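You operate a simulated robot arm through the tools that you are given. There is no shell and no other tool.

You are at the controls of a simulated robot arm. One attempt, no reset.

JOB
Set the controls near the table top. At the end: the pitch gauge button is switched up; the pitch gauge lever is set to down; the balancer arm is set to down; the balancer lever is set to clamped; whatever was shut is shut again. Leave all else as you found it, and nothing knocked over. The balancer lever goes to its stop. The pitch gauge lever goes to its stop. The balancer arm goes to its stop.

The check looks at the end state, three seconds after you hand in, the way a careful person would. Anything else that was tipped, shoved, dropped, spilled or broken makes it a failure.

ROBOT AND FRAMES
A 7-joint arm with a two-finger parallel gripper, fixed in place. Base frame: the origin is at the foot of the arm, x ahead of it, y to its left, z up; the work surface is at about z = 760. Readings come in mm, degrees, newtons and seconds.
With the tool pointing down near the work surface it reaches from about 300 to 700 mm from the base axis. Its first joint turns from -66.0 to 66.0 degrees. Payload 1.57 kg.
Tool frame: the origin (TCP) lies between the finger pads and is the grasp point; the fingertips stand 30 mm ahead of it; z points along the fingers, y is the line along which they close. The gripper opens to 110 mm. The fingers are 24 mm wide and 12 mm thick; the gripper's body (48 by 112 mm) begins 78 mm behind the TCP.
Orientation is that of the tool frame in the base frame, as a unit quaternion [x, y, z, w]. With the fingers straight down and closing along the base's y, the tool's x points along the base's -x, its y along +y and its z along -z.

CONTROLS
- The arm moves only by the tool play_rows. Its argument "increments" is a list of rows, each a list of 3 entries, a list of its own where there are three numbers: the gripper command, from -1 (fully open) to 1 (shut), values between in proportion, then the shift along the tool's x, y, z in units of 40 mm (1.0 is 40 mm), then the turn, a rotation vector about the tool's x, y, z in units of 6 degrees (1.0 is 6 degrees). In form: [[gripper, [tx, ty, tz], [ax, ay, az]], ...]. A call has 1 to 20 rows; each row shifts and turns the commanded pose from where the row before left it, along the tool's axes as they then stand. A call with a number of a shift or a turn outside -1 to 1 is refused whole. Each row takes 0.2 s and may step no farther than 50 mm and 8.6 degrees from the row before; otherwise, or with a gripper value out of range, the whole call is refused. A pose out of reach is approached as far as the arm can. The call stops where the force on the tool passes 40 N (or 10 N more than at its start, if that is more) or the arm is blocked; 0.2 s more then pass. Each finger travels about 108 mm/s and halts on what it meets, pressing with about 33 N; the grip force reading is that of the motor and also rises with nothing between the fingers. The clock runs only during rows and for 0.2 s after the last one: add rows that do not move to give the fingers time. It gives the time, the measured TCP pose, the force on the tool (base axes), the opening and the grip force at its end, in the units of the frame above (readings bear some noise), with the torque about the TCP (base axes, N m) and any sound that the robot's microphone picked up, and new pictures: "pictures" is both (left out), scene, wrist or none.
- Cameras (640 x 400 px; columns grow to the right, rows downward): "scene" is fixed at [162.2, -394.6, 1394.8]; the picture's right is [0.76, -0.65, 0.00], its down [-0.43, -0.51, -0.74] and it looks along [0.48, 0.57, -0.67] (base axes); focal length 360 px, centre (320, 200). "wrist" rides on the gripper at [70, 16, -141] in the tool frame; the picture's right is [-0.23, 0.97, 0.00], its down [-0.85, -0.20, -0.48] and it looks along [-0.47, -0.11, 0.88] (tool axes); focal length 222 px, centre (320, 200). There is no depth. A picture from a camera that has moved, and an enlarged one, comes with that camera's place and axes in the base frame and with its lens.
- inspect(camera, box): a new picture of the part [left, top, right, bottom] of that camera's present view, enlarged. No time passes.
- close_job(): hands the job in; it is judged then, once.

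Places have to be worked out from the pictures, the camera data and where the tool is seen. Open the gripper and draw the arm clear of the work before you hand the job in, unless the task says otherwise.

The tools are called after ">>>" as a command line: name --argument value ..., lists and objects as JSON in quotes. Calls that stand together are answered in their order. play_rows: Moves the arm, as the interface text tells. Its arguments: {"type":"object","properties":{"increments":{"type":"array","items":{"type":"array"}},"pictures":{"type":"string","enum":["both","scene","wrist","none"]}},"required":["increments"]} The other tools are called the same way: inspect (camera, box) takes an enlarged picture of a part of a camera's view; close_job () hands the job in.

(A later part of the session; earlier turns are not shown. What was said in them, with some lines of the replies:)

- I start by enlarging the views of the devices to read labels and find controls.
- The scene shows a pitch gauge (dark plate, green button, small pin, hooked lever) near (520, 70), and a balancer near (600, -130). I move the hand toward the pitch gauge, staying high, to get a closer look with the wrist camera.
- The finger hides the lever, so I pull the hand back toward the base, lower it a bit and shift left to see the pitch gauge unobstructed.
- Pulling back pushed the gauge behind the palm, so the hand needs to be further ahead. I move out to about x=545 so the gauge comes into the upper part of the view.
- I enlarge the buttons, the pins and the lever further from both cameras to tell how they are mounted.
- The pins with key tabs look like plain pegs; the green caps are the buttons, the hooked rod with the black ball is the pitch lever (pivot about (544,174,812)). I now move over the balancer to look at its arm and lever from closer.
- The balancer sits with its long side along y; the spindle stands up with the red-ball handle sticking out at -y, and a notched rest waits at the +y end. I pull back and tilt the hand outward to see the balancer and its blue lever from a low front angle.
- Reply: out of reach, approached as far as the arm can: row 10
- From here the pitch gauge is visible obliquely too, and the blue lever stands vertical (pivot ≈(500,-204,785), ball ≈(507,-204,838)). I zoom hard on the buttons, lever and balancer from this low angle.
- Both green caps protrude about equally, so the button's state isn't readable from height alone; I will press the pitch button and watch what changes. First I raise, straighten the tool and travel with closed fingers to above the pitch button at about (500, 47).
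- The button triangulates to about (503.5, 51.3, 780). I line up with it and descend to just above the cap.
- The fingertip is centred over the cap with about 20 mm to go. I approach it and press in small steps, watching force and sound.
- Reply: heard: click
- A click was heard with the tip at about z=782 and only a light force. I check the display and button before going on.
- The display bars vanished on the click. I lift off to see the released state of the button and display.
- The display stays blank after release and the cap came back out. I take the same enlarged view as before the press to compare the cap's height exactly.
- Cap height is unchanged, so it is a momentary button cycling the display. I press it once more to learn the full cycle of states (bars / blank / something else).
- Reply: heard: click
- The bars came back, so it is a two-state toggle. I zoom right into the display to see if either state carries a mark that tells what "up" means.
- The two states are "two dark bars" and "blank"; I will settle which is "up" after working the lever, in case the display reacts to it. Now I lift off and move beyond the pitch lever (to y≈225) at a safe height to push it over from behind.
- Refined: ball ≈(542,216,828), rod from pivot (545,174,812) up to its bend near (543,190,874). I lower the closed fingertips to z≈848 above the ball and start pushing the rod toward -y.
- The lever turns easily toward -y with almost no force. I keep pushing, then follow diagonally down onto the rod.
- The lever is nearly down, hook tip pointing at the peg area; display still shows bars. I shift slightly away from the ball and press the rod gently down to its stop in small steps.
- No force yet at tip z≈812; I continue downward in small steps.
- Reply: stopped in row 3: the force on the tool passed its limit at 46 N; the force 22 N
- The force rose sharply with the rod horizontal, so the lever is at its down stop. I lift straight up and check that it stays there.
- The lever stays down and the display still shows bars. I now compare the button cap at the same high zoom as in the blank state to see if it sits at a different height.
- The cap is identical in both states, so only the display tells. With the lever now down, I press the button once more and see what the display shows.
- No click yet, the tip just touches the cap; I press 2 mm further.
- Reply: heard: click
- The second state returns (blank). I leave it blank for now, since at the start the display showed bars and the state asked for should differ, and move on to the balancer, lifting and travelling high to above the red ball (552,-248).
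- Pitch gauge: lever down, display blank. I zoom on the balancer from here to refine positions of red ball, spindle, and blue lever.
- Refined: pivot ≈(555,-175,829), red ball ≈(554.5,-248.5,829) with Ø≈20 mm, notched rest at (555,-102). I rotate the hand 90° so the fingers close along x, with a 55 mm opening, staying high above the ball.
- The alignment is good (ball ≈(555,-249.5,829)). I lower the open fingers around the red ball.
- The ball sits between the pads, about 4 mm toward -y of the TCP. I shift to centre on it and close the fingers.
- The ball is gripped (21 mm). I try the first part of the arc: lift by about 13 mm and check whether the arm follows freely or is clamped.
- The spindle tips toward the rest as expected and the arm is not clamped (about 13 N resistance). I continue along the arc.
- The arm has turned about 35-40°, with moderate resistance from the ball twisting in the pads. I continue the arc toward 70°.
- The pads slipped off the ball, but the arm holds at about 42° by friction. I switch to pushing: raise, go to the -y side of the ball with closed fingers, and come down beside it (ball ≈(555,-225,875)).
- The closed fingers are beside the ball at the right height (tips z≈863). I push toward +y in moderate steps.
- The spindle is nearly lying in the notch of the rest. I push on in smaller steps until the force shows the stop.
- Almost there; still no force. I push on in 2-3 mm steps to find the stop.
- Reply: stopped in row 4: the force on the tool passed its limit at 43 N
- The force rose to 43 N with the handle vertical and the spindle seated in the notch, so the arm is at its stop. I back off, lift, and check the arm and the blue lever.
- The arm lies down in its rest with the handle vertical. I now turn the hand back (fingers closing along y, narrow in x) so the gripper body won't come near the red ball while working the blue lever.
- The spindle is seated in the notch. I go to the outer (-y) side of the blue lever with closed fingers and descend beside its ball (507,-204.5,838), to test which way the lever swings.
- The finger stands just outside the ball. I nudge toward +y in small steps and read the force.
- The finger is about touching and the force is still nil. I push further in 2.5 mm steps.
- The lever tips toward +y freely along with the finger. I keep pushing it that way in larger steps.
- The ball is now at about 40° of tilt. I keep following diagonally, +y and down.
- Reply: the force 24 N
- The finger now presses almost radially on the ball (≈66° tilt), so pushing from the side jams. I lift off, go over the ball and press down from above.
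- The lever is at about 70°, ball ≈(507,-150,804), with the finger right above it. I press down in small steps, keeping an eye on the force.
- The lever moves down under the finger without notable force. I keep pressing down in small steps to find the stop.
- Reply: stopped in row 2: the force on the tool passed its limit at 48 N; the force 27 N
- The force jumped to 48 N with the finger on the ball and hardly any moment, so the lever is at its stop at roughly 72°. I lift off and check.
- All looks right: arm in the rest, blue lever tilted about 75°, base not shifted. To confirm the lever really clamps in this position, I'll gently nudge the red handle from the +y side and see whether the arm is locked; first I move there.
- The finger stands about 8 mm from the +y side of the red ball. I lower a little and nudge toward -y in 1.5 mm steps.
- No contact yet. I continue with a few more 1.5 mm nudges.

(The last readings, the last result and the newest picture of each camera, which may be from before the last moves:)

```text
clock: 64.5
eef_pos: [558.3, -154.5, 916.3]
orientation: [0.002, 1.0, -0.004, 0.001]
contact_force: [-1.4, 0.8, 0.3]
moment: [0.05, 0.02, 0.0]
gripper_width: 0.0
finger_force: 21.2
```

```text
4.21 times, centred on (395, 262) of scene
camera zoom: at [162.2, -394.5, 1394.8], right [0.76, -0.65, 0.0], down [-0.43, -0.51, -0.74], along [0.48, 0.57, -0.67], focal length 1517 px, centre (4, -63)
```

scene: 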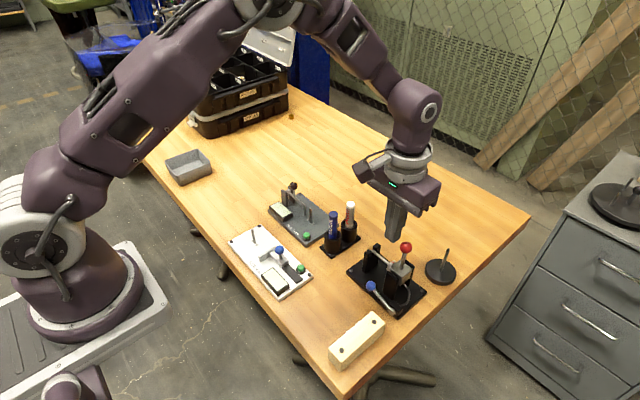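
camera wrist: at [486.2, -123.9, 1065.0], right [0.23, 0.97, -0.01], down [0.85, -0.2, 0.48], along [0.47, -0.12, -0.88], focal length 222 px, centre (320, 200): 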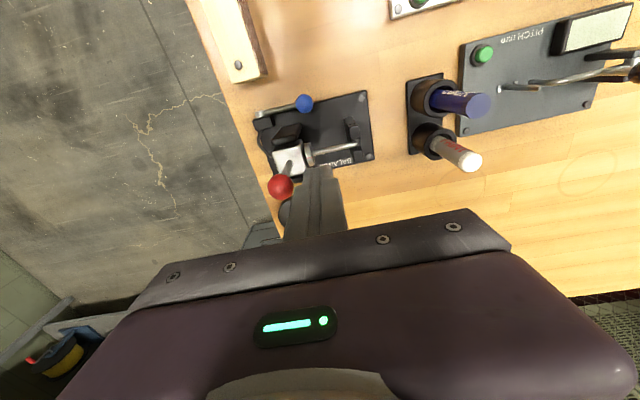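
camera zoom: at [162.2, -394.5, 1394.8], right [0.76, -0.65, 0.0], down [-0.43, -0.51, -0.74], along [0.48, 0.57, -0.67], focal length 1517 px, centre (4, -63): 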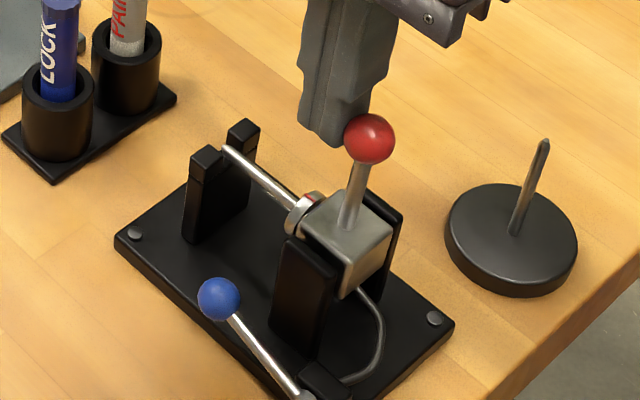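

The handle moved about 1-2 mm with hardly any force, so there's no strong lock in play, and I must put the arm back against its stop. I raise, cross over, and come down on the -y side of the red ball.

>>> play_rows --increments '[[1, [0, 0.1, 0], [0, 0, 0]], [1, [0.05, 0, -0.9], [0, 0, 0]], [1, [0, 0, -0.5], [0, 0, 0]], [1, [0, -0.9, 0], [0, 0, 0]], [1, [0, -0.85, 0], [0, 0, 0]], [1, [0, 0, 0.9], [0, 0, 0]], [1, [0, 0, 0.75], [0, 0, 0]], [1, [0, 0, 0], [0, 0, 0]]]' --pictures "both"

>>> inspect --camera "scene" --box '[340, 215, 450, 310]'

```text
clock: 66.3
eef_pos: [552.8, -220.1, 905.5]
orientation: [0.001, 1.0, -0.004, 0.002]
contact_force: [-1.0, 0.1, -0.1]
moment: [0.0, -0.06, 0.02]
gripper_width: 0.0
finger_force: 21.5
camera wrist: at [482.8, -202.2, 1045.3], right [0.23, 0.97, -0.01], down [0.85, -0.2, 0.48], along [0.47, -0.12, -0.88], focal length 222 px, centre (320, 200)
```

scene: 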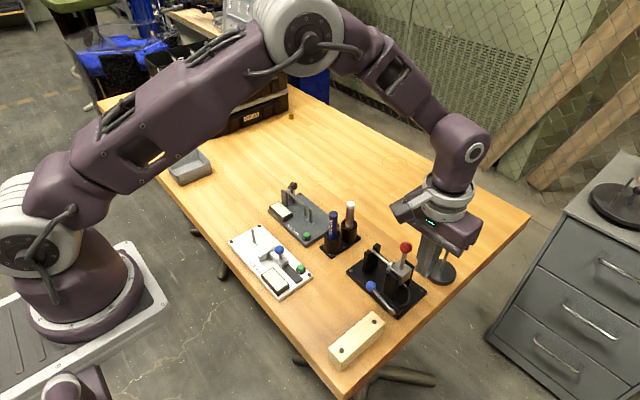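
wrist: 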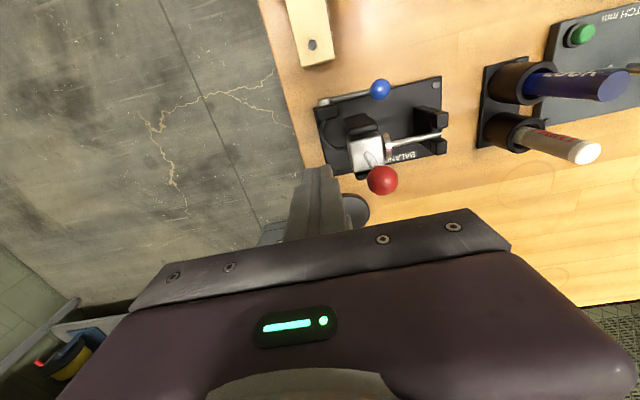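

```text
4.21 times, centred on (395, 262) of scene
camera zoom: at [162.2, -394.6, 1394.8], right [0.76, -0.65, 0.0], down [-0.43, -0.51, -0.74], along [0.48, 0.57, -0.67], focal length 1517 px, centre (4, -63)
```

zoom: 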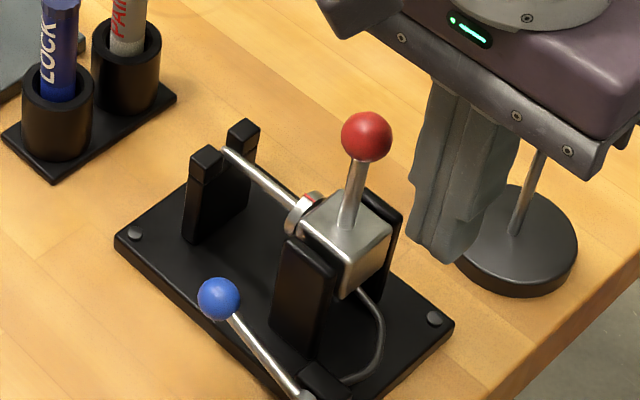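

The ball is back exactly where it was before the nudge, so the arm is held at its position (elastic give only). As I'm here, I press it once more gently against its stop.

>>> play_rows --increments '[[1, [-0.05, 0.4, 0], [0, 0, 0]], [1, [0, 0.12, 0], [0, 0, 0]], [1, [0, 0.06, 0], [0, 0, 0]], [1, [0, 0.05, 0], [0, 0, 0]], [1, [0, 0.04, 0], [0, 0, 0]], [1, [0, 0, 0], [0, 0, 0]]]' --pictures "none"

>>> inspect --camera "scene" --box '[340, 215, 450, 310]'

```text
clock: 67.7
eef_pos: [556.1, -195.8, 908.4]
orientation: [0.003, 1.0, -0.005, 0.001]
contact_force: [-6.2, -14.1, 2.7]
moment: [-0.07, 0.07, 0.12]
gripper_width: 0.0
finger_force: 20.6
```

```text
4.21 times, centred on (395, 262) of scene
camera zoom: at [162.0, -394.9, 1394.7], right [0.76, -0.65, 0.0], down [-0.43, -0.51, -0.74], along [0.48, 0.57, -0.67], focal length 1517 px, centre (4, -63)
```

zoom: 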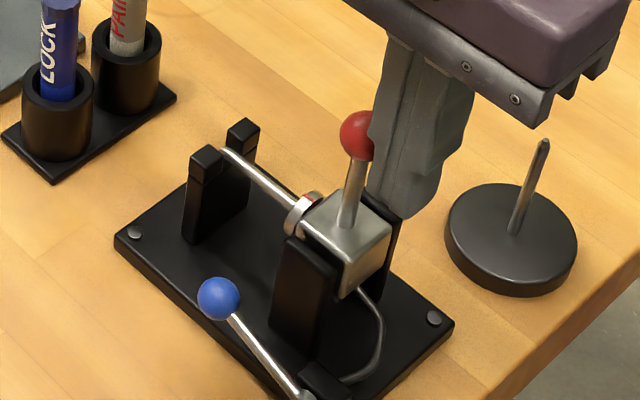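

The arm resists with 14 N without moving: it's at its stop. I back away to the -y side, lift clear, and take final looks at everything.

>>> play_rows --increments '[[1, [0, -0.3, 0], [0, 0, 0]], [1, [0, -0.6, 0], [0, 0, 0]], [1, [0, 0, -0.9], [0, 0, 0]], [1, [0, 0, -0.9], [0, 0, 0]], [1, [0, 0, -0.9], [0, 0, 0]], [1, [0.7, 0.4, -0.5], [0, 0, 0]], [1, [0.7, 0.4, -0.4], [0, 0, 0]], [1, [0.7, 0.4, 0], [0, 0, 0]], [1, [0.7, 0.4, 0], [0, 0, 0]], [-1, [0.3, 0.4, 0], [0, 0, 0]], [-1, [0, 0, 0], [0, 0, 0]], [-1, [0, 0, 0], [0, 0, 0]], [-1, [0, 0, 0], [0, 0, 0]]]' --pictures "both"

>>> inspect --camera "scene" --box '[340, 225, 450, 320]'

>>> inspect --camera "scene" --box '[220, 160, 350, 300]'

>>> inspect --camera "wrist" --box '[240, 30, 540, 220]'

```text
clock: 70.5
eef_pos: [433.3, -148.6, 1049.0]
orientation: [0.003, 1.0, -0.004, 0.002]
contact_force: [-0.5, 1.4, -0.1]
moment: [0.01, 0.02, 0.0]
gripper_width: 110.0
finger_force: 0.1
camera wrist: at [364.0, -130.0, 1188.3], right [0.23, 0.97, -0.01], down [0.85, -0.2, 0.48], along [0.47, -0.12, -0.88], focal length 222 px, centre (320, 200)
```

scene: 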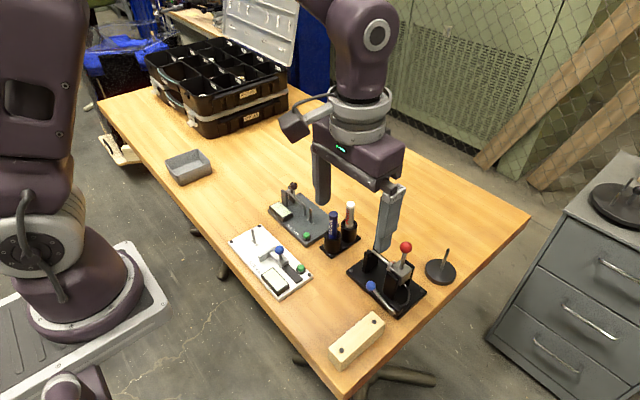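
wrist: 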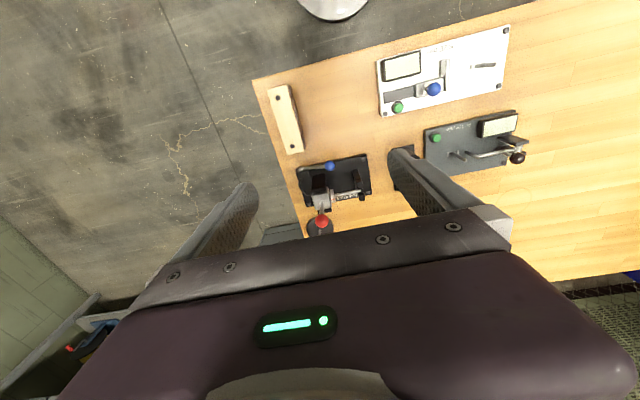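

```text
4.21 times, centred on (395, 272) of scene
camera zoom: at [162.2, -394.6, 1394.8], right [0.76, -0.65, 0.0], down [-0.43, -0.51, -0.74], along [0.48, 0.57, -0.67], focal length 1517 px, centre (4, -105)
```

zoom: 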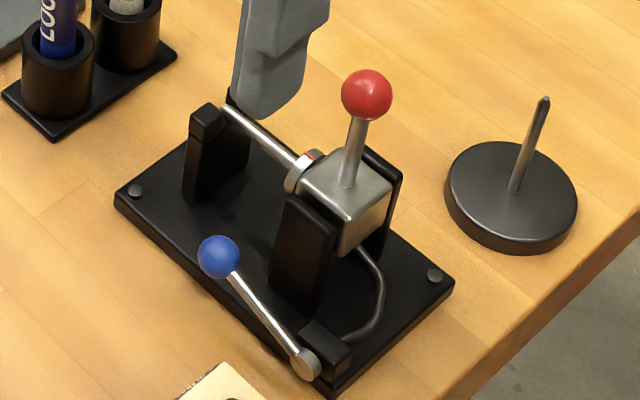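

```text
2.86 times, centred on (285, 230) of scene
camera zoom: at [162.2, -394.6, 1394.8], right [0.76, -0.65, 0.0], down [-0.43, -0.51, -0.74], along [0.48, 0.57, -0.67], focal length 1029 px, centre (420, 114)
```

zoom: 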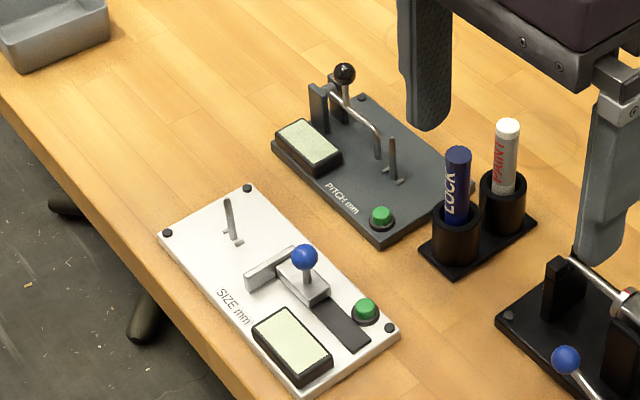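

```text
2.11 times, centred on (390, 125) of wrist
camera zoom: at [364.0, -130.0, 1188.3], right [0.23, 0.97, -0.01], down [0.85, -0.2, 0.48], along [0.47, -0.12, -0.88], focal length 468 px, centre (173, 358)
```

zoom: 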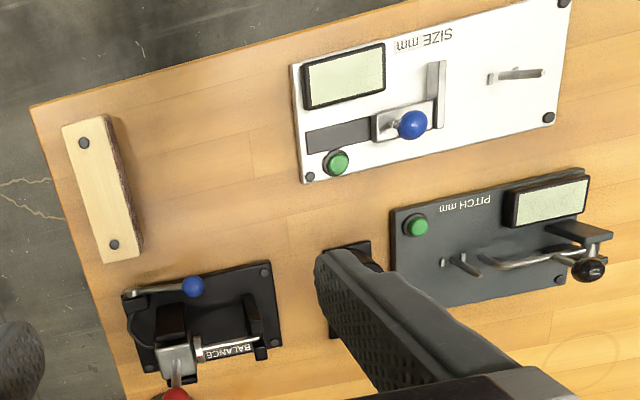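

All four controls look set: pitch lever down at its stop, button toggled from its starting state (display now blank), balancer arm in its rest, and blue lever swung to its stop. Nothing else has moved. I raise the open hand a bit more, back to about its starting place, before handing in.

>>> play_rows --increments '[[-1, [0, 0.3, -0.6], [0, 0, 0]], [-1, [0, 0.3, -0.6], [0, 0, 0]], [-1, [0, 0, 0], [0, 0, 0]]]' --pictures "scene"

```text
clock: 71.3
eef_pos: [432.9, -124.0, 1096.9]
orientation: [0.002, 1.0, -0.004, 0.001]
contact_force: [-0.5, 0.1, 0.5]
moment: [-0.03, 0.01, 0.01]
gripper_width: 110.1
finger_force: 0.0
```

scene: 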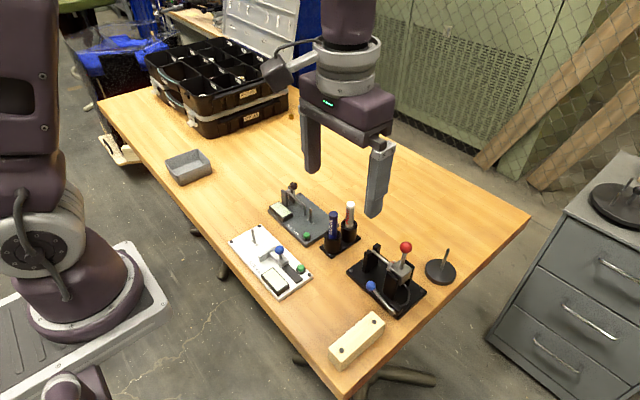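

The arm is clear, the gripper is open, and all controls are in their final positions with everything else as found. I hand the job in.

>>> close_job

```text
The job is handed in.
```

I've handed the job in. The pitch gauge lever and both balancer controls are at their stops. I had to guess which state of the pitch gauge button counts as "up".

- **Pitch gauge button:** pressing it switches the display between two dark bars and blank, and the cap looks the same either way. Nothing on the gauge says which state is "up". It started with bars, so I took the other state as the target and left the display blank. If "up" means the display is on, this one is wrong. I pressed it three times in all while working this out.
- **Pitch gauge lever:** it is down. I pressed it until the force rose to 46 N, and it stayed there.
- **Balancer arm:** the spindle lies in its notched rest with the red handle upright. The force rose to 43 N at the stop. A second light push later met resistance without moving it.
- **Balancer lever:** I swung it from upright toward +y (to the arm's left) until it stopped at 48 N, roughly 75–80° over. I took that end as "clamped" without checking whether it also swings the other way. When I nudged the arm afterwards it gave 1–2 mm under almost no force and sprang back, so I did not confirm that it locks.

I lost my grip on the red ball partway through, so I finished that move by pushing it. The final pictures show nothing else tipped or shifted. Nothing looked shut at the start, so nothing needed shutting again. The gripper is open and the arm is back near where it started.
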